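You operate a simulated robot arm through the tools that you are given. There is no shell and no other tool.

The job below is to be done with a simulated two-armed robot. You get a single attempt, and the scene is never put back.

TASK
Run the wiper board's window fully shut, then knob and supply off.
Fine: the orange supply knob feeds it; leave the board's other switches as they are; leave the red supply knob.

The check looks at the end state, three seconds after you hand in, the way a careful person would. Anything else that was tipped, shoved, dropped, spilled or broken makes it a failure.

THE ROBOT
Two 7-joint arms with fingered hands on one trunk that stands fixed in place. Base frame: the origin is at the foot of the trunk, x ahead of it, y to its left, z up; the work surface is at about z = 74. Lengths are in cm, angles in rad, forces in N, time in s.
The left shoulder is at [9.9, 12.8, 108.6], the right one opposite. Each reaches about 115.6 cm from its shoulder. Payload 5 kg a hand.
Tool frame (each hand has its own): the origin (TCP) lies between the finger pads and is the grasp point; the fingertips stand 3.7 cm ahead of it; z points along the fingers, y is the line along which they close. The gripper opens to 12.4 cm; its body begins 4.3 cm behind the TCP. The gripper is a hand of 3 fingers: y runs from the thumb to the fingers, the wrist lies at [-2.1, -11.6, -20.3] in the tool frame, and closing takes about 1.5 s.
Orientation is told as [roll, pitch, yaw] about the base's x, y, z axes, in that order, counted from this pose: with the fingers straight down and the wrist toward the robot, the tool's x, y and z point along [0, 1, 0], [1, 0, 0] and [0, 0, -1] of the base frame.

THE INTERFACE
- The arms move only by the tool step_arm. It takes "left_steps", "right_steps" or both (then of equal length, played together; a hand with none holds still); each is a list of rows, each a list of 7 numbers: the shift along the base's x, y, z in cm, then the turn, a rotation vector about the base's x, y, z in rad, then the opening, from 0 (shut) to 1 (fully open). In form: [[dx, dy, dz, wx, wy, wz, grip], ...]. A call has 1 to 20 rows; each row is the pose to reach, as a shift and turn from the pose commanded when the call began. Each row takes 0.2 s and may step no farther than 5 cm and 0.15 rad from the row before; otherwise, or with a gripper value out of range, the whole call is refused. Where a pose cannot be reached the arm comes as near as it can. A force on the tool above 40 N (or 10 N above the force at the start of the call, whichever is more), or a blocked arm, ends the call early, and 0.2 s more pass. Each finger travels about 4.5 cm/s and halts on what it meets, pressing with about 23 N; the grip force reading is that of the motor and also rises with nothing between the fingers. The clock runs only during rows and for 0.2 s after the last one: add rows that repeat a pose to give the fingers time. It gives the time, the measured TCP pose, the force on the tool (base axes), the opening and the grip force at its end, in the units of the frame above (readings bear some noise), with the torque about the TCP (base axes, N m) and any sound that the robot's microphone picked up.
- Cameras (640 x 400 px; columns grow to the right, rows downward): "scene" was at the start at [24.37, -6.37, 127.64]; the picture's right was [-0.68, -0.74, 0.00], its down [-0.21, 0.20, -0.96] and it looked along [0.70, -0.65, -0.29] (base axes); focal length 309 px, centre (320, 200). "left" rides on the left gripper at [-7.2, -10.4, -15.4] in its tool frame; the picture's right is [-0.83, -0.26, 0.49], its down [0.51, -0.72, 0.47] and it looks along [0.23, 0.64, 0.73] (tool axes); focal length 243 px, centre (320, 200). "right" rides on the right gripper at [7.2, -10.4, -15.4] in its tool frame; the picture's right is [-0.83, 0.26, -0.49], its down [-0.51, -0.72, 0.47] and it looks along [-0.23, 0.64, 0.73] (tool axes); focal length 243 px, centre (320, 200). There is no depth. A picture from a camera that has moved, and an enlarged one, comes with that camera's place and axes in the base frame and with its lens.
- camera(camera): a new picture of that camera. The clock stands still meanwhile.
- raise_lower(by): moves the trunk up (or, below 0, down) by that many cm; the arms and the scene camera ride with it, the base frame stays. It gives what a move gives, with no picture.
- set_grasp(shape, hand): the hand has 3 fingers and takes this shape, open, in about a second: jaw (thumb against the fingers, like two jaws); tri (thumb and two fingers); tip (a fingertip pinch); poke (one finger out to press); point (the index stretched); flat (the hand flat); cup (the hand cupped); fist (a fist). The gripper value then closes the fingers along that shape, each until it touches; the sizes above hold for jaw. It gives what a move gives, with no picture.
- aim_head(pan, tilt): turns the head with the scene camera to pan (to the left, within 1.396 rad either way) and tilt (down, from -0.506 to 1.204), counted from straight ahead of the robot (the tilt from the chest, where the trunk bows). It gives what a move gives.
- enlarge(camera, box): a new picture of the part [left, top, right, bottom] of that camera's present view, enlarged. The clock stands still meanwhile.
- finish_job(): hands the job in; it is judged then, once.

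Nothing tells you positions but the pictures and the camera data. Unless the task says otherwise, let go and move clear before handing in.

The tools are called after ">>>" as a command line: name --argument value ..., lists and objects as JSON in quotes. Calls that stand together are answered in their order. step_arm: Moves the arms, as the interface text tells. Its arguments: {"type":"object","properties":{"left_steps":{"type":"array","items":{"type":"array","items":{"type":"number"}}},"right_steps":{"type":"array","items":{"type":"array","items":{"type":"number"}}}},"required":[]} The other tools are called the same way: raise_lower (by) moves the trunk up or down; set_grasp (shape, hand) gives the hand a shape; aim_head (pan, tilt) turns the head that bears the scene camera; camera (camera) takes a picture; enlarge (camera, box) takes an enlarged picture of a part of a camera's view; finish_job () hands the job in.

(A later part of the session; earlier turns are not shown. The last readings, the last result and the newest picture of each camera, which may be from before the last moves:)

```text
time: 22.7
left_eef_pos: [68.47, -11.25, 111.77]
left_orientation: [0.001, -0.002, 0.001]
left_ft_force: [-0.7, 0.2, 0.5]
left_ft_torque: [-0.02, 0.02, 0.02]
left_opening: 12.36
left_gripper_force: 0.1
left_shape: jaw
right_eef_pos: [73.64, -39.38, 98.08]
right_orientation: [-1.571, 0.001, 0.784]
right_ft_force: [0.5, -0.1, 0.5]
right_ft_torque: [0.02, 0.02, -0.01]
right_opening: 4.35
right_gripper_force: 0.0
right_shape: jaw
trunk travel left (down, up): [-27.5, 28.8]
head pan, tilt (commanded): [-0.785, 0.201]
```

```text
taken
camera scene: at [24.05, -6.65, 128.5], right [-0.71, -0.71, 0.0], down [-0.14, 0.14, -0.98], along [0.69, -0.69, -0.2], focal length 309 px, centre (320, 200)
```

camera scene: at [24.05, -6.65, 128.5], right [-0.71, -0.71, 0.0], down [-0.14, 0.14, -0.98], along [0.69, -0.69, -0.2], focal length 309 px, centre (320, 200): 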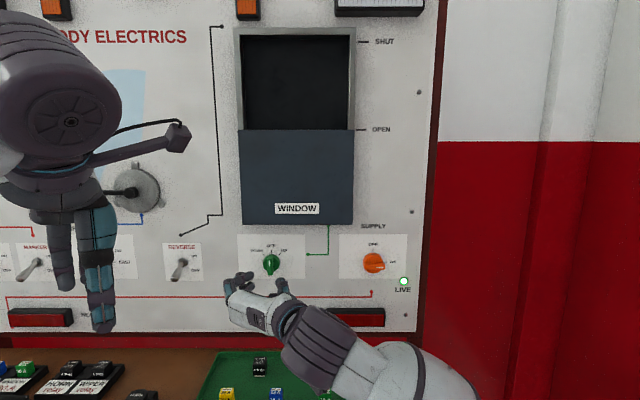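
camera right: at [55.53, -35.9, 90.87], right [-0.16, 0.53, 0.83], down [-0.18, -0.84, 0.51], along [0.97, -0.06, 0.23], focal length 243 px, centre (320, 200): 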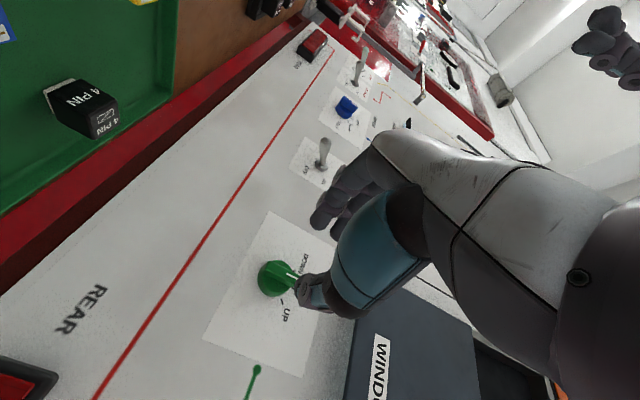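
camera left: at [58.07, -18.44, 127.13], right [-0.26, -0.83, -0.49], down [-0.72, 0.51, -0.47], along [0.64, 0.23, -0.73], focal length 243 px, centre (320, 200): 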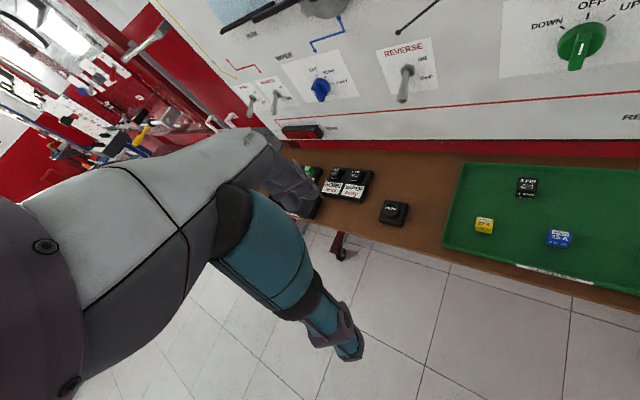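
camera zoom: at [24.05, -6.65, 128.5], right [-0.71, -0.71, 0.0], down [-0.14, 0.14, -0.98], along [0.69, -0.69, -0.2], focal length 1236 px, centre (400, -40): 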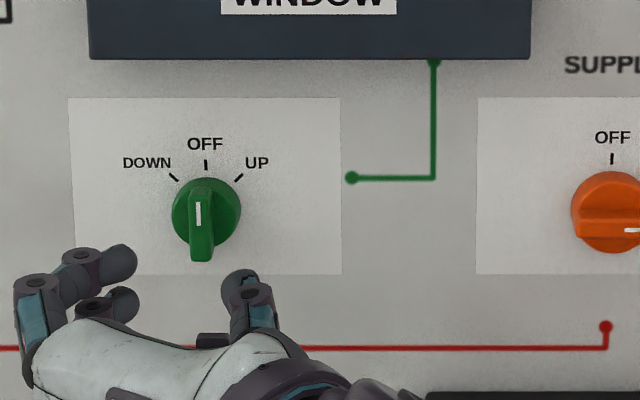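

The hand stands in front of the green knob, with the gap lined up with its bar. I'll advance most of the way and check.

>>> step_arm --right_steps '[[1, -1.17, -0.08, 0, 0, 0, 0.35], [2, -2.17, -0.08, 0, 0, 0, 0.35], [3, -3.17, -0.08, 0, 0, 0, 0.35], [4.22, -4.39, -0.08, 0, 0, 0, 0.35], [4.22, -4.39, -0.08, 0, 0, 0, 0.35]]'

>>> enlarge --camera "scene" --box '[220, 210, 380, 310]'

>>> enlarge --camera "right" --box '[200, 180, 400, 305]'

```text
time: 23.9
left_eef_pos: [68.4, -11.23, 111.78]
left_orientation: [0.0, 0.0, 0.0]
left_ft_force: [0.1, 0.5, 0.5]
left_ft_torque: [-0.01, 0.0, -0.05]
left_opening: 12.35
left_gripper_force: 0.0
left_shape: jaw
right_eef_pos: [78.0, -43.65, 98.0]
right_orientation: [-1.57, 0.002, 0.786]
right_ft_force: [-0.8, -0.1, -0.3]
right_ft_torque: [-0.05, 0.0, 0.01]
right_opening: 4.33
right_gripper_force: 0.1
right_shape: jaw
trunk travel left (down, up): [-27.5, 28.8]
head pan, tilt (commanded): [-0.785, 0.201]
```

```text
4.00 times, centred on (300, 260) of scene
camera zoom: at [24.08, -6.61, 128.5], right [-0.71, -0.71, 0.0], down [-0.14, 0.14, -0.98], along [0.69, -0.69, -0.2], focal length 1236 px, centre (400, -40)
```

zoom: 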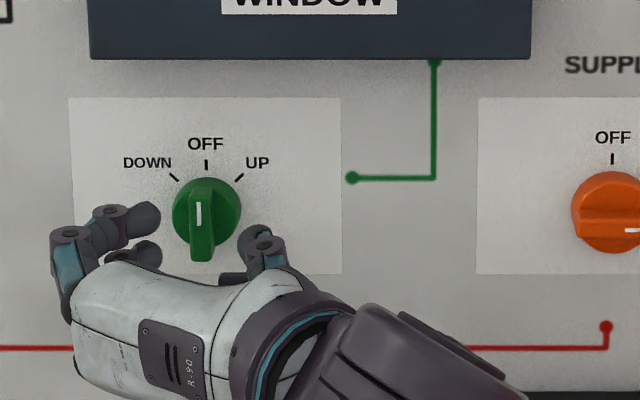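

```text
3.20 times, centred on (300, 242) of right
camera zoom: at [59.77, -40.21, 90.75], right [-0.16, 0.53, 0.83], down [-0.18, -0.84, 0.51], along [0.97, -0.06, 0.23], focal length 776 px, centre (384, 64)
```

zoom: 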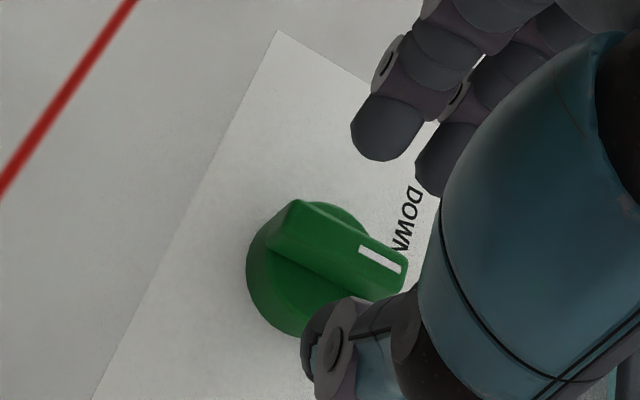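

Still aligned, with no contact. I'll advance the last 1.7 cm and close on the green bar.

>>> step_arm --right_steps '[[0.6, -0.6, 0, 0, 0, 0, 0.35], [1.19, -1.19, 0, 0, 0, 0, 0.35], [1.19, -1.19, 0, 0, 0, 0, 0.25], [1.19, -1.19, 0, 0, 0, 0, 0.15], [1.19, -1.19, 0, 0, 0, 0, 0.05], [1.19, -1.19, 0, 0, 0, 0, 0], [1.19, -1.19, 0, 0, 0, 0, 0], [1.19, -1.19, 0, 0, 0, 0, 0]]'

>>> enlarge --camera "scene" --box '[220, 210, 380, 310]'

>>> enlarge --camera "right" --box '[240, 200, 400, 300]'

```text
time: 25.7
left_eef_pos: [68.52, -11.16, 111.67]
left_orientation: [0.001, 0.001, 0.0]
left_ft_force: [-0.7, -0.1, 0.9]
left_ft_torque: [0.02, -0.01, 0.0]
left_opening: 12.4
left_gripper_force: 0.0
left_shape: jaw
right_eef_pos: [79.15, -44.85, 97.95]
right_orientation: [-1.57, 0.001, 0.785]
right_ft_force: [1.3, 6.5, -0.7]
right_ft_torque: [0.01, 0.04, 0.16]
right_opening: 0.61
right_gripper_force: 23.1
right_shape: jaw
trunk travel left (down, up): [-27.5, 28.8]
head pan, tilt (commanded): [-0.785, 0.201]
```

```text
4.00 times, centred on (300, 260) of scene
camera zoom: at [24.11, -6.54, 128.49], right [-0.71, -0.71, 0.0], down [-0.14, 0.14, -0.98], along [0.69, -0.69, -0.2], focal length 1236 px, centre (400, -40)
```

zoom: 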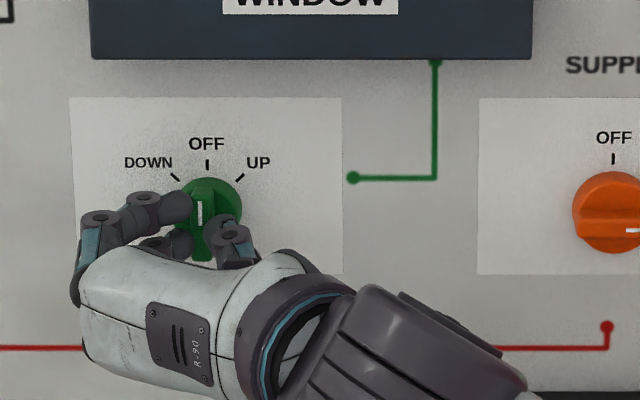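

```text
4.00 times, centred on (320, 250) of right
camera zoom: at [60.96, -41.34, 90.76], right [-0.16, 0.53, 0.83], down [-0.18, -0.84, 0.51], along [0.97, -0.06, 0.23], focal length 970 px, centre (320, 0)
```

zoom: 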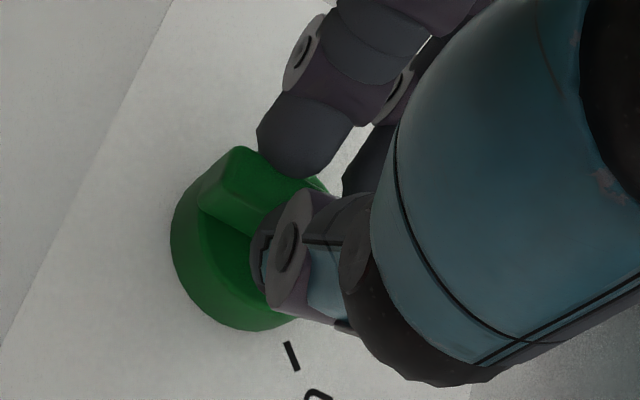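

The green bar is gripped firmly. I'll turn it clockwise 45° to UP and watch the window.

>>> step_arm --right_steps '[[0.1, 0.1, 0.02, 0.092, -0.092, 0, 0], [0.1, 0.1, 0.04, 0.184, -0.184, 0, 0], [0.09, 0.09, 0.06, 0.276, -0.276, 0, 0], [0.08, 0.08, 0.08, 0.368, -0.368, 0, 0], [0.07, 0.07, 0.1, 0.46, -0.46, 0, 0], [0.06, 0.06, 0.12, 0.555, -0.555, 0, 0]]'

>>> camera --camera "scene"

>>> enlarge --camera "scene" --box '[220, 210, 380, 310]'

>>> enlarge --camera "right" --box '[240, 200, 400, 300]'

```text
time: 27.1
left_eef_pos: [68.46, -11.19, 111.81]
left_orientation: [-0.003, 0.0, 0.0]
left_ft_force: [0.9, 0.9, -0.3]
left_ft_torque: [0.02, 0.04, 0.01]
left_opening: 12.38
left_gripper_force: 0.1
left_shape: jaw
right_eef_pos: [79.22, -44.7, 98.03]
right_orientation: [-1.571, -0.784, 0.785]
right_ft_force: [-8.3, 13.7, -11.2]
right_ft_torque: [0.24, 0.38, 0.06]
right_opening: 0.59
right_gripper_force: 22.7
right_shape: jaw
trunk travel left (down, up): [-27.5, 28.8]
head pan, tilt (commanded): [-0.785, 0.201]
```

```text
taken
camera scene: at [24.17, -6.5, 128.48], right [-0.71, -0.71, 0.0], down [-0.14, 0.14, -0.98], along [0.69, -0.69, -0.2], focal length 309 px, centre (320, 200)
```

scene: 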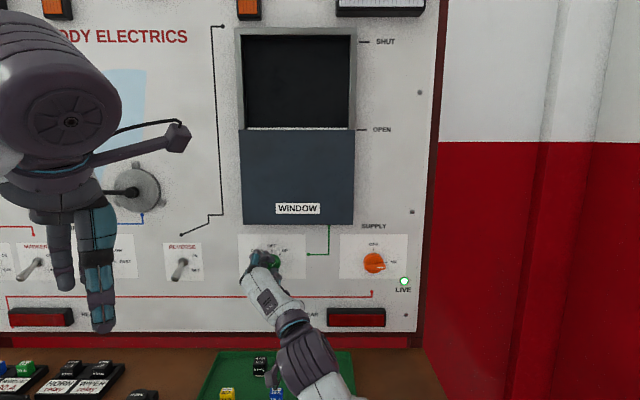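

```text
4.00 times, centred on (300, 260) of scene
camera zoom: at [24.17, -6.5, 128.48], right [-0.71, -0.71, 0.0], down [-0.14, 0.14, -0.98], along [0.69, -0.69, -0.2], focal length 1236 px, centre (400, -40)
```

zoom: 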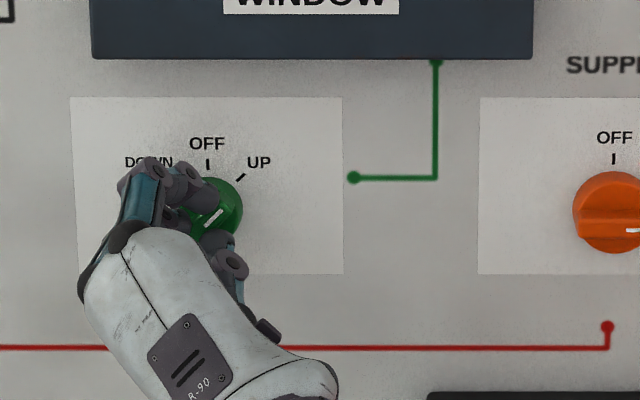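

```text
4.00 times, centred on (320, 250) of right
camera zoom: at [66.85, -35.48, 85.55], right [-0.63, 0.06, 0.77], down [-0.28, -0.95, -0.15], along [0.72, -0.31, 0.62], focal length 970 px, centre (320, 0)
```

zoom: 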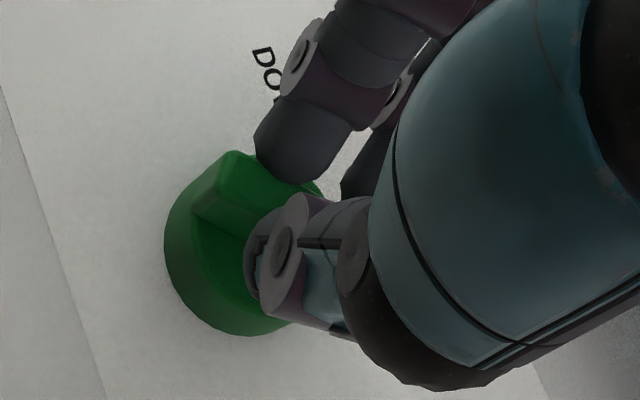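

The knob has turned toward UP. I'll ease the contact force a little, hold, and see whether the window moves.

>>> step_arm --right_steps '[[-0.05, 0.16, -0.15, 0, 0, 0, 0], [-0.05, 0.16, -0.15, 0, 0, 0, 0], [-0.05, 0.16, -0.15, 0, 0, 0, 0], [-0.05, 0.16, -0.15, 0, 0, 0, 0]]'

>>> camera --camera "scene"

>>> enlarge --camera "scene" --box '[240, 220, 320, 270]'

```text
time: 28.1
left_eef_pos: [68.54, -11.26, 111.73]
left_orientation: [-0.001, 0.002, 0.001]
left_ft_force: [-0.5, -0.4, 1.0]
left_ft_torque: [0.0, 0.01, 0.01]
left_opening: 12.36
left_gripper_force: 0.1
left_shape: jaw
right_eef_pos: [79.2, -44.76, 97.95]
right_orientation: [-1.571, -0.781, 0.786]
right_ft_force: [3.9, 4.4, -1.2]
right_ft_torque: [0.01, 0.13, 0.11]
right_opening: 0.55
right_gripper_force: 22.1
right_shape: jaw
trunk travel left (down, up): [-27.5, 28.8]
head pan, tilt (commanded): [-0.785, 0.201]
```

```text
taken
camera scene: at [24.15, -6.59, 128.48], right [-0.71, -0.71, 0.0], down [-0.14, 0.14, -0.98], along [0.69, -0.69, -0.2], focal length 309 px, centre (320, 200)
```

scene: 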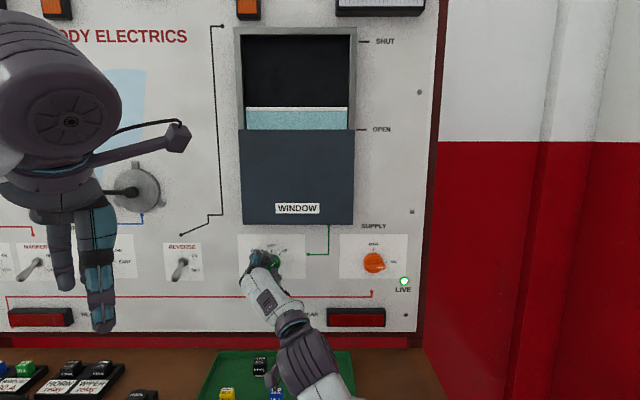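

```text
8.00 times, centred on (280, 245) of scene
camera zoom: at [24.15, -6.59, 128.48], right [-0.71, -0.71, 0.0], down [-0.14, 0.14, -0.98], along [0.69, -0.69, -0.2], focal length 2471 px, centre (640, -160)
```

zoom: 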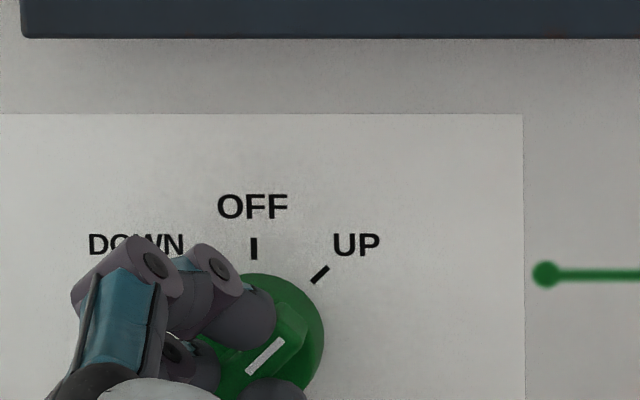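

The glass is rising behind the panel. I keep holding UP and watch it in short intervals.

>>> step_arm --right_steps '[[0, 0, 0, 0, 0, 0, 0], [0, 0, 0, 0, 0, 0, 0], [0, 0, 0, 0, 0, 0, 0], [0, 0, 0, 0, 0, 0, 0], [0, 0, 0, 0, 0, 0, 0], [0, 0, 0, 0, 0, 0, 0], [0, 0, 0, 0, 0, 0, 0]]'

>>> enlarge --camera "scene" --box '[220, 10, 440, 147]'

```text
time: 29.7
left_eef_pos: [68.46, -11.14, 111.82]
left_orientation: [0.001, 0.0, 0.001]
left_ft_force: [-0.5, 0.6, 1.0]
left_ft_torque: [-0.01, 0.02, -0.03]
left_opening: 12.37
left_gripper_force: 0.0
left_shape: jaw
right_eef_pos: [79.16, -44.74, 97.99]
right_orientation: [-1.572, -0.786, 0.787]
right_ft_force: [3.5, 2.7, 0.4]
right_ft_torque: [-0.01, 0.04, 0.12]
right_opening: 0.6
right_gripper_force: 23.3
right_shape: jaw
trunk travel left (down, up): [-27.5, 28.8]
head pan, tilt (commanded): [-0.785, 0.201]
```

```text
2.91 times, centred on (330, 78) of scene
camera zoom: at [24.14, -6.6, 128.49], right [-0.71, -0.71, 0.0], down [-0.14, 0.14, -0.98], along [0.69, -0.69, -0.2], focal length 899 px, centre (291, 554)
```

zoom: 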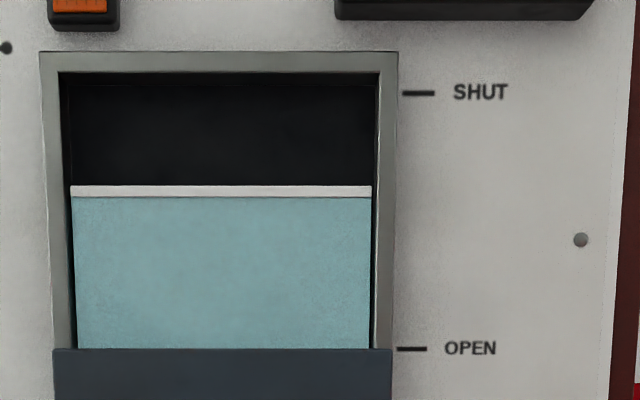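

Over half way up, at about 21 px/s; roughly 1.6 s remain. I'll hold and re-check.

>>> step_arm --right_steps '[[0, 0, 0, 0, 0, 0, 0], [0, 0, 0, 0, 0, 0, 0], [0, 0, 0, 0, 0, 0, 0], [0, 0, 0, 0, 0, 0, 0], [0, 0, 0, 0, 0, 0, 0], [0, 0, 0, 0, 0, 0, 0]]'

>>> enlarge --camera "scene" --box '[220, 10, 440, 147]'

```text
time: 31.1
left_eef_pos: [68.59, -11.28, 111.71]
left_orientation: [0.0, 0.001, 0.0]
left_ft_force: [-0.3, -0.4, -0.1]
left_ft_torque: [0.0, -0.01, 0.03]
left_opening: 12.39
left_gripper_force: 0.0
left_shape: jaw
right_eef_pos: [79.3, -44.72, 97.86]
right_orientation: [-1.57, -0.781, 0.786]
right_ft_force: [3.6, 1.8, 1.2]
right_ft_torque: [0.02, 0.07, 0.13]
right_opening: 0.59
right_gripper_force: 23.4
right_shape: jaw
trunk travel left (down, up): [-27.5, 28.8]
head pan, tilt (commanded): [-0.785, 0.201]
```

```text
2.91 times, centred on (330, 78) of scene
camera zoom: at [24.13, -6.6, 128.49], right [-0.71, -0.71, 0.0], down [-0.14, 0.14, -0.98], along [0.69, -0.69, -0.2], focal length 899 px, centre (291, 554)
```

zoom: 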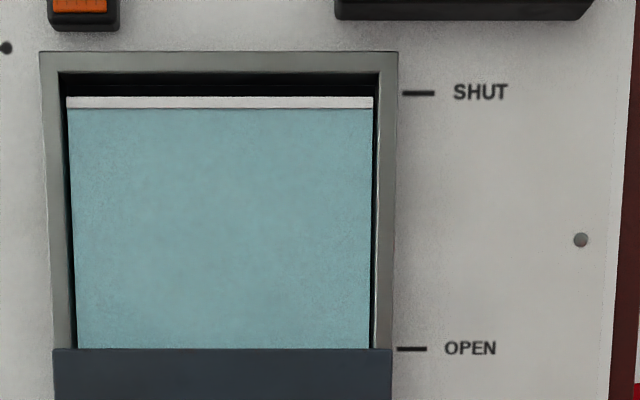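

Very nearly at the top, with a small dark gap left. I'll hold for another 0.4 s at a time until it stops.

>>> step_arm --right_steps '[[0, 0, 0, 0, 0, 0, 0]]'

>>> enlarge --camera "scene" --box '[220, 10, 380, 110]'

>>> step_arm --right_steps '[[0, 0, 0, 0, 0, 0, 0]]'

>>> enlarge --camera "scene" --box '[220, 10, 380, 110]'

```text
time: 31.5
left_eef_pos: [68.33, -11.16, 111.8]
left_orientation: [0.0, 0.0, 0.0]
left_ft_force: [-0.8, 0.6, 0.0]
left_ft_torque: [-0.01, 0.0, 0.01]
left_opening: 12.38
left_gripper_force: 0.1
left_shape: jaw
right_eef_pos: [79.2, -44.68, 97.97]
right_orientation: [-1.571, -0.784, 0.787]
right_ft_force: [4.3, 1.3, 1.0]
right_ft_torque: [-0.02, 0.01, 0.1]
right_opening: 0.58
right_gripper_force: 23.1
right_shape: jaw
trunk travel left (down, up): [-27.5, 28.8]
head pan, tilt (commanded): [-0.785, 0.201]
```

```text
4.00 times, centred on (300, 60) of scene
camera zoom: at [24.13, -6.6, 128.49], right [-0.71, -0.71, 0.0], down [-0.14, 0.14, -0.98], along [0.69, -0.69, -0.2], focal length 1236 px, centre (400, 760)
```

zoom: 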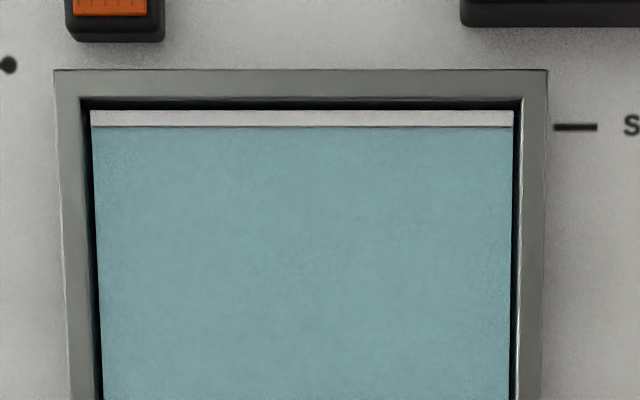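

```text
time: 31.9
left_eef_pos: [68.45, -11.19, 111.7]
left_orientation: [0.0, 0.0, 0.001]
left_ft_force: [0.6, 0.6, 1.0]
left_ft_torque: [0.04, 0.03, -0.04]
left_opening: 12.37
left_gripper_force: 0.1
left_shape: jaw
right_eef_pos: [79.33, -44.68, 98.09]
right_orientation: [-1.571, -0.782, 0.784]
right_ft_force: [3.0, 1.9, 0.8]
right_ft_torque: [-0.02, 0.01, 0.09]
right_opening: 0.58
right_gripper_force: 23.6
right_shape: jaw
trunk travel left (down, up): [-27.5, 28.8]
head pan, tilt (commanded): [-0.785, 0.201]
```

```text
4.00 times, centred on (300, 60) of scene
camera zoom: at [24.13, -6.6, 128.49], right [-0.71, -0.71, 0.0], down [-0.14, 0.14, -0.98], along [0.69, -0.69, -0.2], focal length 1236 px, centre (400, 760)
```

zoom: 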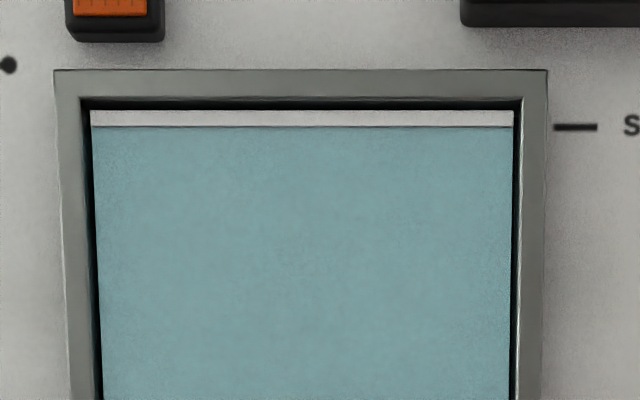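

The glass hasn't changed between the last two pictures, so the window is fully shut. Now I turn the green knob back 45° to OFF.

>>> step_arm --right_steps '[[0, 0, 0, -0.0925, 0.0925, 0, 0], [0, 0, -0.01, -0.185, 0.185, 0, 0], [0, 0, -0.01, -0.2775, 0.2775, 0, 0], [0, 0, -0.01, -0.37, 0.37, 0, 0], [-0.01, -0.01, -0.02, -0.4625, 0.4625, 0, 0], [-0.01, -0.02, -0.02, -0.555, 0.555, 0, 0], [-0.01, -0.02, -0.02, -0.555, 0.555, 0, 0]]'

>>> enlarge --camera "scene" --box '[230, 220, 326, 280]'

>>> camera --camera "scene"

>>> enlarge --camera "right" --box '[240, 200, 400, 300]'

```text
time: 33.5
left_eef_pos: [68.46, -11.28, 111.78]
left_orientation: [-0.001, -0.001, 0.001]
left_ft_force: [-0.1, 0.4, -0.3]
left_ft_torque: [0.02, 0.0, 0.02]
left_opening: 12.36
left_gripper_force: 0.0
left_shape: jaw
right_eef_pos: [79.07, -44.78, 98.09]
right_orientation: [-1.57, 0.002, 0.785]
right_ft_force: [-1.9, 6.1, 0.6]
right_ft_torque: [0.01, 0.0, 0.05]
right_opening: 0.56
right_gripper_force: 23.2
right_shape: jaw
trunk travel left (down, up): [-27.5, 28.8]
head pan, tilt (commanded): [-0.785, 0.201]
```

```text
6.67 times, centred on (278, 250) of scene
camera zoom: at [24.06, -6.56, 128.5], right [-0.71, -0.71, 0.0], down [-0.14, 0.14, -0.98], along [0.69, -0.69, -0.2], focal length 2059 px, centre (600, -133)
```

zoom: 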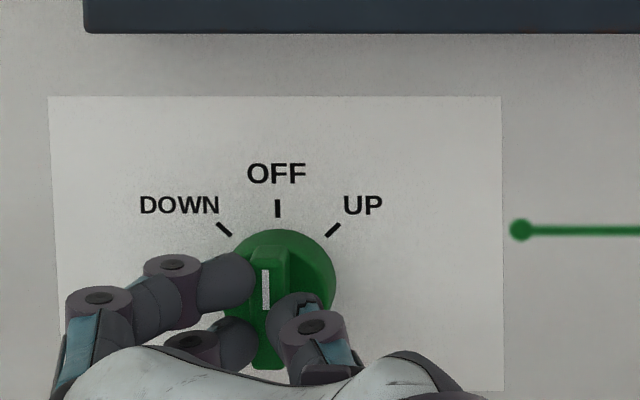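

```text
taken
camera scene: at [24.06, -6.56, 128.5], right [-0.71, -0.71, 0.0], down [-0.14, 0.14, -0.98], along [0.69, -0.69, -0.2], focal length 309 px, centre (320, 200)
```

scene: 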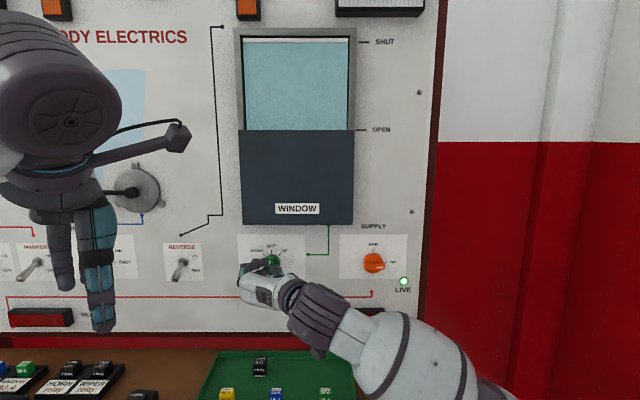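

```text
4.00 times, centred on (320, 250) of right
camera zoom: at [60.91, -41.18, 90.77], right [-0.16, 0.53, 0.83], down [-0.18, -0.84, 0.51], along [0.97, -0.06, 0.23], focal length 970 px, centre (320, 0)
```

zoom: 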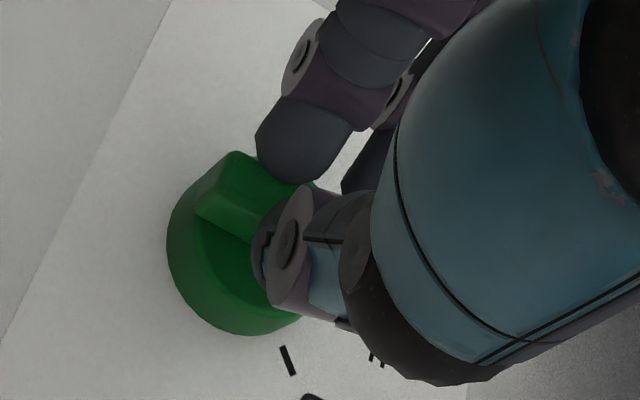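

The green knob points at OFF again and the window is shut. I'll release it, back off, and check it stays put.

>>> step_arm --right_steps '[[0, 0, 0, 0, 0, 0, 0.1], [0, 0, 0, 0, 0, 0, 0.2], [0, 0, 0, 0, 0, 0, 0.35], [0, 0, 0, 0, 0, 0, 0.35], [-0.8, 0.8, 0, 0, 0, 0, 0.35], [-2.2, 2.2, 0, 0, 0, 0, 0.35], [-4.2, 4.2, 0, 0, 0, 0, 0.35], [-6.5, 6.5, 0, 0, 0, 0, 0.35], [-6.5, 6.5, 0, 0, 0, 0, 0.35]]'

>>> enlarge --camera "scene" --box '[230, 210, 422, 330]'

>>> camera --camera "scene"

>>> camera --camera "right"

```text
time: 35.5
left_eef_pos: [68.41, -11.25, 111.75]
left_orientation: [0.001, -0.001, 0.0]
left_ft_force: [0.0, -0.3, 0.2]
left_ft_torque: [-0.01, -0.03, 0.01]
left_opening: 12.38
left_gripper_force: 0.0
left_shape: jaw
right_eef_pos: [72.68, -38.33, 97.97]
right_orientation: [-1.57, 0.0, 0.786]
right_ft_force: [0.5, -0.9, -0.7]
right_ft_torque: [0.01, 0.01, 0.0]
right_opening: 4.31
right_gripper_force: 0.1
right_shape: jaw
trunk travel left (down, up): [-27.5, 28.8]
head pan, tilt (commanded): [-0.785, 0.201]
```

```text
3.33 times, centred on (326, 270) of scene
camera zoom: at [24.12, -6.65, 128.48], right [-0.71, -0.71, 0.0], down [-0.14, 0.14, -0.98], along [0.69, -0.69, -0.2], focal length 1030 px, centre (300, -33)
```

zoom: 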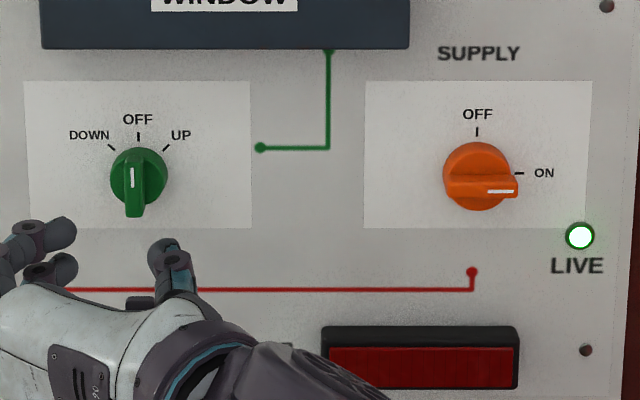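

```text
taken
camera scene: at [24.12, -6.65, 128.48], right [-0.71, -0.71, 0.0], down [-0.14, 0.14, -0.98], along [0.69, -0.69, -0.2], focal length 309 px, centre (320, 200)
```

scene: 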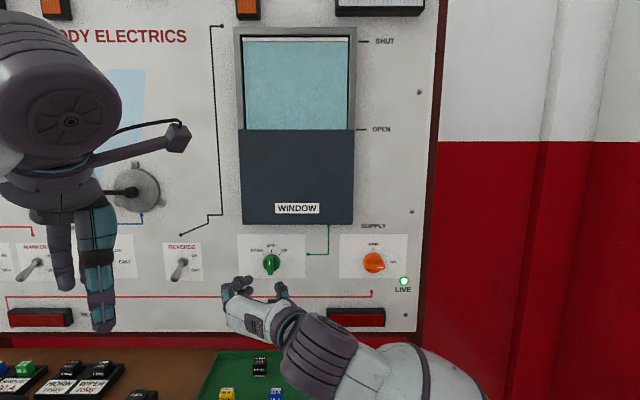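

```text
taken
camera right: at [54.43, -34.78, 90.65], right [-0.16, 0.53, 0.83], down [-0.18, -0.84, 0.51], along [0.97, -0.06, 0.23], focal length 243 px, centre (320, 200)
```

right: 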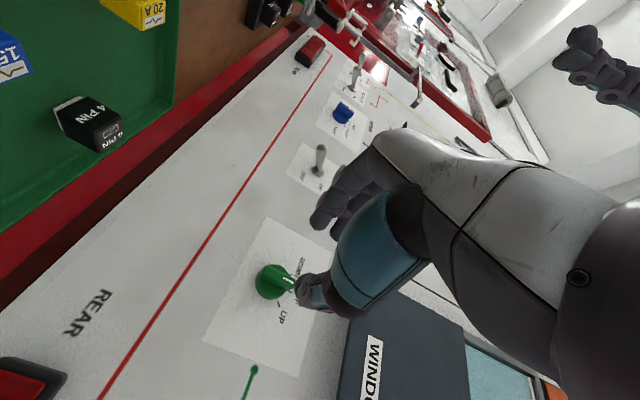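

Green knob at OFF, window still shut, supply still ON. I'll carry the hand back in front of the orange knob with the closing line vertical to match its horizontal bar.

>>> step_arm --right_steps '[[-2, 2, 0, 0, 0, 0, 0.35], [-3.9, 3.9, 0, 0, 0, 0, 0.35], [-5.18, 2.26, 0.04, 0.0926, -0.0926, 0, 0.35], [-6.47, 0.63, 0.08, 0.1851, -0.1851, 0, 0.35], [-7.75, -1.01, 0.12, 0.2777, -0.2777, 0, 0.35], [-9.03, -2.65, 0.16, 0.3702, -0.3702, 0, 0.35], [-10.31, -4.29, 0.2, 0.4628, -0.4628, 0, 0.35], [-11.6, -5.93, 0.24, 0.5554, -0.5554, 0, 0.35], [-12.88, -7.56, 0.28, 0.6479, -0.6479, 0, 0.35], [-14.16, -9.2, 0.32, 0.7405, -0.7405, 0, 0.35], [-15.44, -10.84, 0.36, 0.833, -0.833, 0, 0.35], [-16.73, -12.48, 0.4, 0.9256, -0.9256, 0, 0.35], [-18.01, -14.11, 0.44, 1.0182, -1.0182, 0, 0.35], [-19.29, -15.76, 0.48, 1.1107, -1.1107, 0, 0.35], [-19.29, -15.76, 0.48, 1.1107, -1.1107, 0, 0.35]]'

>>> enlarge --camera "scene" --box '[330, 220, 490, 320]'

>>> camera --camera "right"

```text
time: 38.7
left_eef_pos: [68.48, -11.23, 111.87]
left_orientation: [0.0, 0.0, 0.0]
left_ft_force: [-1.1, -0.1, -0.5]
left_ft_torque: [0.01, -0.01, -0.03]
left_opening: 12.35
left_gripper_force: 0.1
left_shape: jaw
right_eef_pos: [53.39, -53.85, 98.41]
right_orientation: [1.747, -1.569, -2.532]
right_ft_force: [-0.9, 0.7, 0.5]
right_ft_torque: [0.01, 0.01, -0.01]
right_opening: 4.31
right_gripper_force: 0.1
right_shape: jaw
trunk travel left (down, up): [-27.5, 28.8]
head pan, tilt (commanded): [-0.785, 0.201]
```

```text
4.00 times, centred on (410, 270) of scene
camera zoom: at [24.07, -6.64, 128.5], right [-0.71, -0.71, 0.0], down [-0.14, 0.14, -0.98], along [0.69, -0.69, -0.2], focal length 1236 px, centre (-40, -80)
```

zoom: 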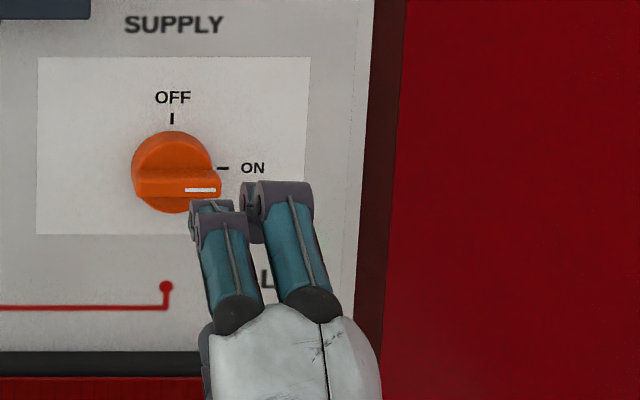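

```text
taken
camera right: at [47.61, -37.94, 87.98], right [-0.94, -0.24, 0.26], down [-0.02, -0.69, -0.72], along [0.35, -0.68, 0.64], focal length 243 px, centre (320, 200)
```

right: 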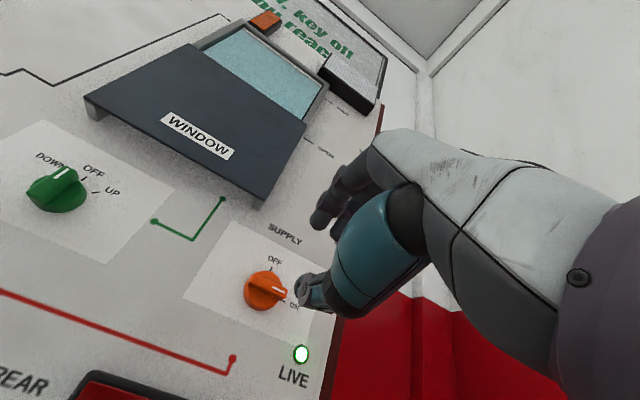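

The hand faces the orange knob with the bar horizontal. I'll approach to just short of it and check.

>>> step_arm --right_steps '[[1.6, -1.7, 0.04, 0, 0, 0, 0.35], [3.2, -3.3, 0.04, 0, 0, 0, 0.35], [4.8, -4.9, 0.04, 0, 0, 0, 0.35], [6.43, -6.53, 0.04, 0, 0, 0, 0.35], [6.43, -6.53, 0.04, 0, 0, 0, 0.35]]'

>>> enlarge --camera "scene" --box '[330, 220, 490, 320]'

>>> enlarge --camera "right" --box '[220, 180, 400, 292]'

```text
time: 39.9
left_eef_pos: [68.36, -11.18, 111.81]
left_orientation: [0.001, 0.0, 0.0]
left_ft_force: [0.2, 0.1, -0.5]
left_ft_torque: [-0.01, -0.01, -0.04]
left_opening: 12.37
left_gripper_force: 0.0
left_shape: jaw
right_eef_pos: [59.83, -60.57, 98.29]
right_orientation: [-2.906, -1.571, 2.119]
right_ft_force: [-0.1, 0.3, -0.5]
right_ft_torque: [-0.01, -0.01, 0.01]
right_opening: 4.32
right_gripper_force: 0.1
right_shape: jaw
trunk travel left (down, up): [-27.5, 28.8]
head pan, tilt (commanded): [-0.785, 0.201]
```

```text
4.00 times, centred on (410, 270) of scene
camera zoom: at [24.06, -6.6, 128.5], right [-0.71, -0.71, 0.0], down [-0.14, 0.14, -0.98], along [0.69, -0.69, -0.2], focal length 1236 px, centre (-40, -80)
```

zoom: 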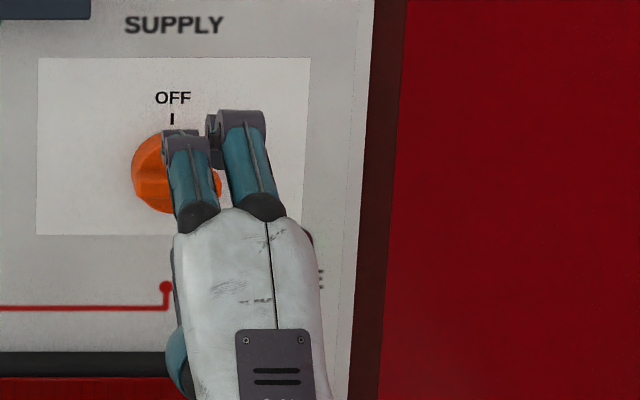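

```text
3.56 times, centred on (310, 236) of right
camera zoom: at [54.06, -44.55, 87.99], right [-0.94, -0.24, 0.26], down [-0.03, -0.69, -0.72], along [0.35, -0.68, 0.64], focal length 863 px, centre (356, 72)
```

zoom: 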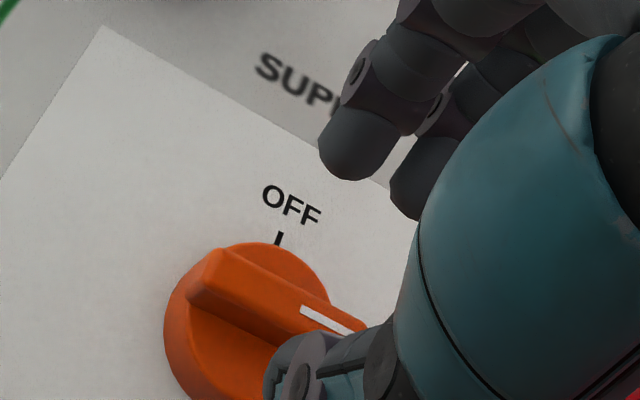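

Projection of the knob axis falls midway between thumb and fingers, so alignment is good. I'll advance and close on the orange bar.

>>> step_arm --right_steps '[[0.6, -0.6, 0.05, 0, 0, 0, 0.35], [1.2, -1.2, 0.1, 0, 0, 0, 0.35], [1.83, -1.83, 0.1, 0, 0, 0, 0.35], [1.83, -1.83, 0.1, 0, 0, 0, 0.25], [1.83, -1.83, 0.1, 0, 0, 0, 0.15], [1.83, -1.83, 0.1, 0, 0, 0, 0.05], [1.83, -1.83, 0.1, 0, 0, 0, 0], [1.83, -1.83, 0.1, 0, 0, 0, 0], [1.83, -1.83, 0.1, 0, 0, 0, 0]]'

>>> enlarge --camera "scene" --box '[330, 220, 490, 320]'

>>> enlarge --camera "right" --box '[220, 180, 400, 292]'

```text
time: 41.9
left_eef_pos: [68.46, -11.22, 111.79]
left_orientation: [0.0, -0.001, -0.001]
left_ft_force: [-0.3, -0.3, 0.2]
left_ft_torque: [0.0, -0.02, 0.02]
left_opening: 12.4
left_gripper_force: 0.1
left_shape: jaw
right_eef_pos: [61.72, -62.36, 98.64]
right_orientation: [-0.294, -1.572, -0.488]
right_ft_force: [-4.2, 5.6, -7.9]
right_ft_torque: [0.21, 0.21, 0.05]
right_opening: 0.41
right_gripper_force: 22.7
right_shape: jaw
trunk travel left (down, up): [-27.5, 28.8]
head pan, tilt (commanded): [-0.785, 0.201]
```

```text
4.00 times, centred on (410, 270) of scene
camera zoom: at [24.11, -6.63, 128.49], right [-0.71, -0.71, 0.0], down [-0.14, 0.14, -0.98], along [0.69, -0.69, -0.2], focal length 1236 px, centre (-40, -80)
```

zoom: 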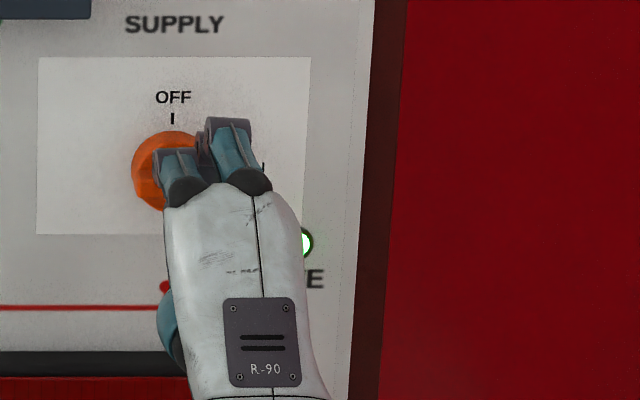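

```text
3.56 times, centred on (310, 236) of right
camera zoom: at [55.91, -46.34, 88.12], right [-0.93, -0.24, 0.26], down [-0.03, -0.69, -0.72], along [0.35, -0.68, 0.64], focal length 863 px, centre (356, 72)
```

zoom: 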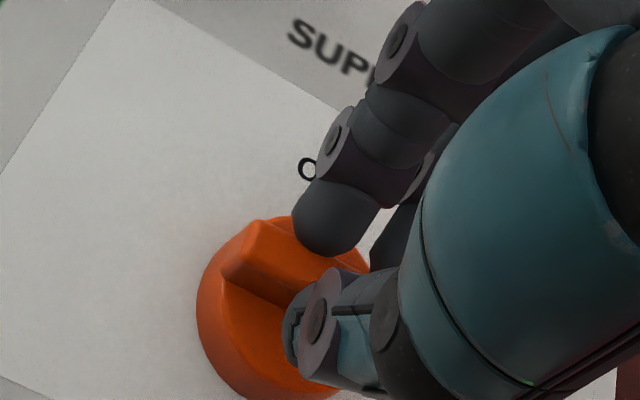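

Gripped at 23 N. I'll turn the orange knob counter-clockwise the first half and check forces.

>>> step_arm --right_steps '[[-0.05, 0.05, -0.15, 0, 0, 0, 0], [-0.05, 0.05, -0.15, -0.092, 0.092, 0, 0], [-0.03, 0.07, -0.16, -0.184, 0.184, 0, 0], [-0.01, 0.09, -0.17, -0.276, 0.276, 0, 0], [0.01, 0.11, -0.18, -0.368, 0.368, 0, 0], [0.03, 0.13, -0.2, -0.46, 0.46, 0, 0], [0.05, 0.15, -0.22, -0.552, 0.552, 0, 0]]'

>>> enlarge --camera "scene" --box '[330, 220, 490, 320]'

>>> enlarge --camera "right" --box '[220, 180, 400, 292]'

```text
time: 43.5
left_eef_pos: [68.48, -11.1, 111.66]
left_orientation: [0.001, 0.0, 0.0]
left_ft_force: [0.6, -0.2, -1.0]
left_ft_torque: [-0.01, -0.03, -0.03]
left_opening: 12.37
left_gripper_force: 0.2
left_shape: jaw
right_eef_pos: [61.77, -62.17, 98.24]
right_orientation: [-1.572, -0.789, 0.785]
right_ft_force: [1.3, 6.5, -2.6]
right_ft_torque: [0.09, 0.07, 0.19]
right_opening: 0.36
right_gripper_force: 23.2
right_shape: jaw
trunk travel left (down, up): [-27.5, 28.8]
head pan, tilt (commanded): [-0.785, 0.201]
```

```text
4.00 times, centred on (410, 270) of scene
camera zoom: at [24.1, -6.58, 128.49], right [-0.71, -0.71, 0.0], down [-0.14, 0.14, -0.98], along [0.69, -0.69, -0.2], focal length 1236 px, centre (-40, -80)
```

zoom: 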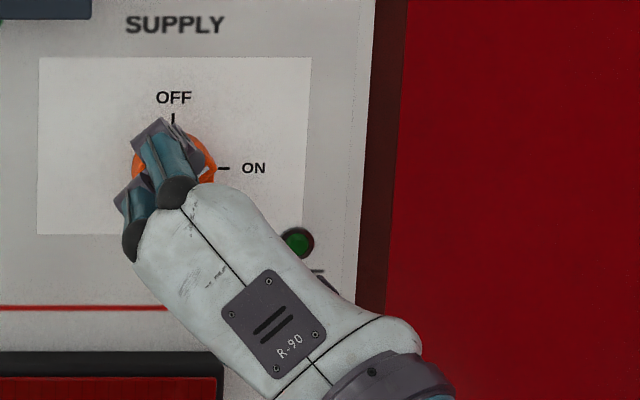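

```text
3.56 times, centred on (310, 236) of right
camera zoom: at [49.3, -52.83, 85.84], right [-0.63, 0.06, 0.77], down [-0.28, -0.95, -0.15], along [0.72, -0.31, 0.62], focal length 863 px, centre (356, 72)
```

zoom: 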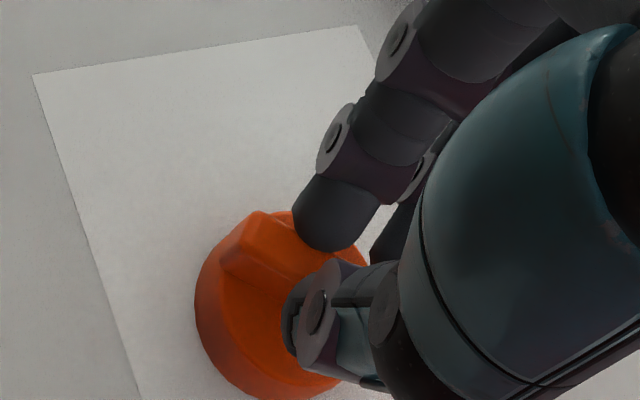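

LIVE is out and the knob is following smoothly. I'll turn the rest of the way back to OFF.

>>> step_arm --right_steps '[[0.053, 0.053, -0.03, -0.092, 0.092, 0, 0], [0.085, 0.085, -0.05, -0.184, 0.184, 0, 0], [0.092, 0.092, -0.08, -0.276, 0.276, 0, 0], [0.099, 0.099, -0.11, -0.368, 0.368, 0, 0], [0.099, 0.099, -0.14, -0.46, 0.46, 0, 0], [0.099, 0.099, -0.17, -0.556, 0.556, 0, 0], [0.099, 0.099, -0.17, -0.556, 0.556, 0, 0]]'

>>> enlarge --camera "scene" --box '[350, 230, 430, 280]'

>>> enlarge --camera "right" --box '[220, 180, 400, 292]'

```text
time: 45.1
left_eef_pos: [68.4, -11.28, 111.72]
left_orientation: [-0.001, 0.0, 0.0]
left_ft_force: [0.4, -0.3, 0.2]
left_ft_torque: [0.0, 0.02, -0.01]
left_opening: 12.36
left_gripper_force: 0.1
left_shape: jaw
right_eef_pos: [61.88, -62.05, 98.23]
right_orientation: [-1.571, -0.002, 0.785]
right_ft_force: [-4.0, 10.1, -9.8]
right_ft_torque: [0.24, 0.24, 0.03]
right_opening: 0.36
right_gripper_force: 23.2
right_shape: jaw
trunk travel left (down, up): [-27.5, 28.8]
head pan, tilt (commanded): [-0.785, 0.201]
```

```text
8.00 times, centred on (390, 255) of scene
camera zoom: at [24.1, -6.59, 128.49], right [-0.71, -0.71, 0.0], down [-0.14, 0.14, -0.98], along [0.69, -0.69, -0.2], focal length 2471 px, centre (-240, -240)
```

zoom: 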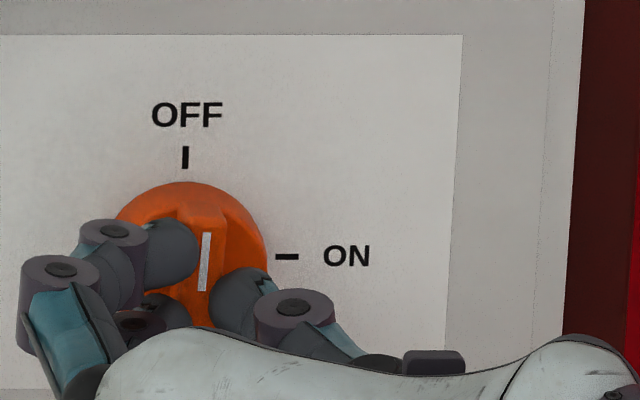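

```text
3.56 times, centred on (310, 236) of right
camera zoom: at [43.59, -58.53, 90.91], right [-0.16, 0.53, 0.83], down [-0.18, -0.84, 0.51], along [0.97, -0.06, 0.23], focal length 863 px, centre (356, 72)
```

zoom: 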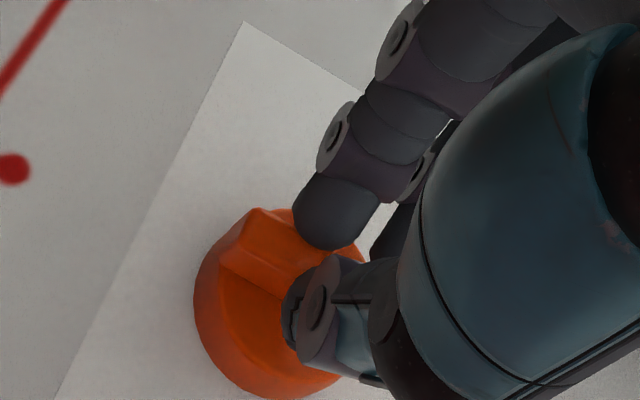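

The bar is essentially vertical again. I'll ease the contact forces and add a slight extra counter-clockwise nudge to make sure it is seated at OFF.

>>> step_arm --right_steps '[[-0.035, 0.105, -0.15, -0.021, 0.021, 0, 0], [-0.035, 0.105, -0.15, -0.046, 0.046, 0, 0], [-0.035, 0.105, -0.15, -0.046, 0.046, 0, 0]]'

>>> enlarge --camera "scene" --box '[350, 230, 430, 280]'

```text
time: 45.9
left_eef_pos: [68.44, -11.09, 111.91]
left_orientation: [-0.002, -0.002, 0.0]
left_ft_force: [-0.3, -0.5, -0.2]
left_ft_torque: [-0.05, 0.02, 0.0]
left_opening: 12.37
left_gripper_force: 0.2
left_shape: jaw
right_eef_pos: [61.64, -61.74, 98.07]
right_orientation: [-1.574, 0.063, 0.787]
right_ft_force: [-14.4, 12.4, -2.6]
right_ft_torque: [0.16, 0.07, -0.08]
right_opening: 0.38
right_gripper_force: 23.1
right_shape: jaw
trunk travel left (down, up): [-27.5, 28.8]
head pan, tilt (commanded): [-0.785, 0.201]
```

```text
8.00 times, centred on (390, 255) of scene
camera zoom: at [23.94, -6.51, 128.53], right [-0.71, -0.71, 0.0], down [-0.14, 0.14, -0.98], along [0.69, -0.69, -0.2], focal length 2471 px, centre (-240, -240)
```

zoom: 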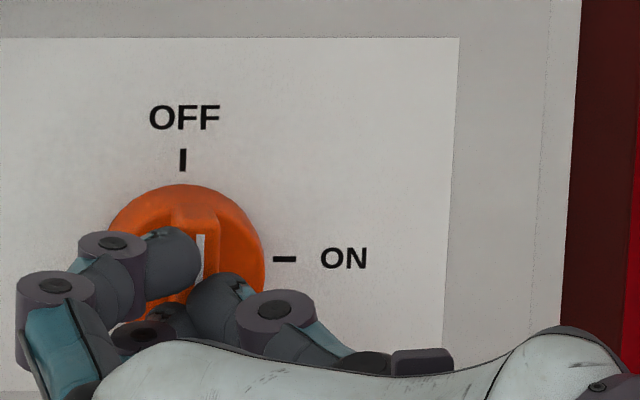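

The knob sits at OFF, but the contact force is rising, so I'll release now and back straight off.

>>> step_arm --right_steps '[[0, 0, 0, 0, 0, 0, 0.1], [0, 0, 0, 0, 0, 0, 0.2], [0, 0, 0, 0, 0, 0, 0.35], [0, 0, 0, 0, 0, 0, 0.38], [-0.8, 0.8, 0, 0, 0, 0, 0.38], [-2.2, 2.2, 0, 0, 0, 0, 0.38], [-4.2, 4.2, 0, 0, 0, 0, 0.38], [-6.5, 6.5, 0, 0, 0, 0, 0.38], [-6.5, 6.5, 0, 0, 0, 0, 0.38]]'

>>> enlarge --camera "scene" --box '[230, 210, 422, 330]'

>>> camera --camera "right"

>>> camera --camera "scene"

```text
time: 47.9
left_eef_pos: [68.53, -11.25, 111.76]
left_orientation: [0.0, 0.002, 0.0]
left_ft_force: [0.7, -0.3, -0.4]
left_ft_torque: [0.02, 0.01, 0.01]
left_opening: 12.39
left_gripper_force: 0.0
left_shape: jaw
right_eef_pos: [55.44, -55.51, 97.9]
right_orientation: [-1.57, 0.059, 0.787]
right_ft_force: [0.2, -0.4, -0.2]
right_ft_torque: [-0.03, 0.0, -0.01]
right_opening: 4.69
right_gripper_force: 0.0
right_shape: jaw
trunk travel left (down, up): [-27.5, 28.8]
head pan, tilt (commanded): [-0.785, 0.201]
```

```text
3.33 times, centred on (326, 270) of scene
camera zoom: at [24.15, -6.67, 128.48], right [-0.71, -0.71, 0.0], down [-0.14, 0.14, -0.98], along [0.69, -0.69, -0.2], focal length 1030 px, centre (300, -33)
```

zoom: 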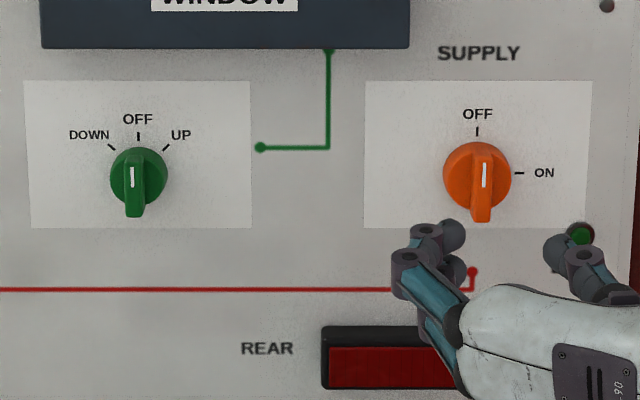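

```text
taken
camera right: at [36.82, -52.3, 91.41], right [-0.13, 0.57, 0.81], down [-0.15, -0.82, 0.55], along [0.98, -0.06, 0.19], focal length 243 px, centre (320, 200)
```

right: 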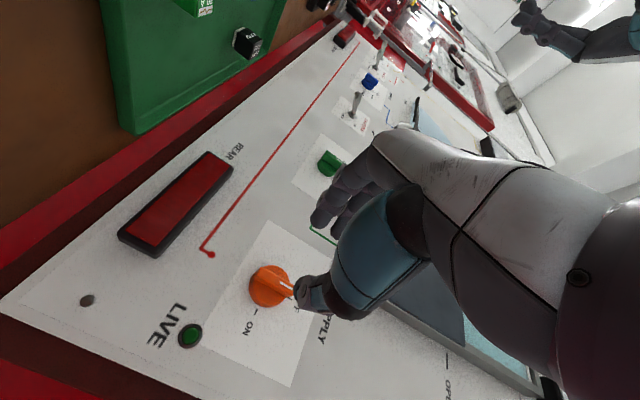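

```text
taken
camera scene: at [24.15, -6.67, 128.48], right [-0.71, -0.71, 0.0], down [-0.14, 0.14, -0.98], along [0.69, -0.69, -0.2], focal length 309 px, centre (320, 200)
```

scene: 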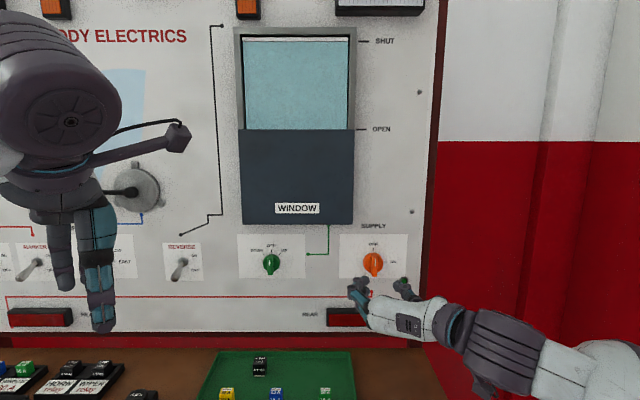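

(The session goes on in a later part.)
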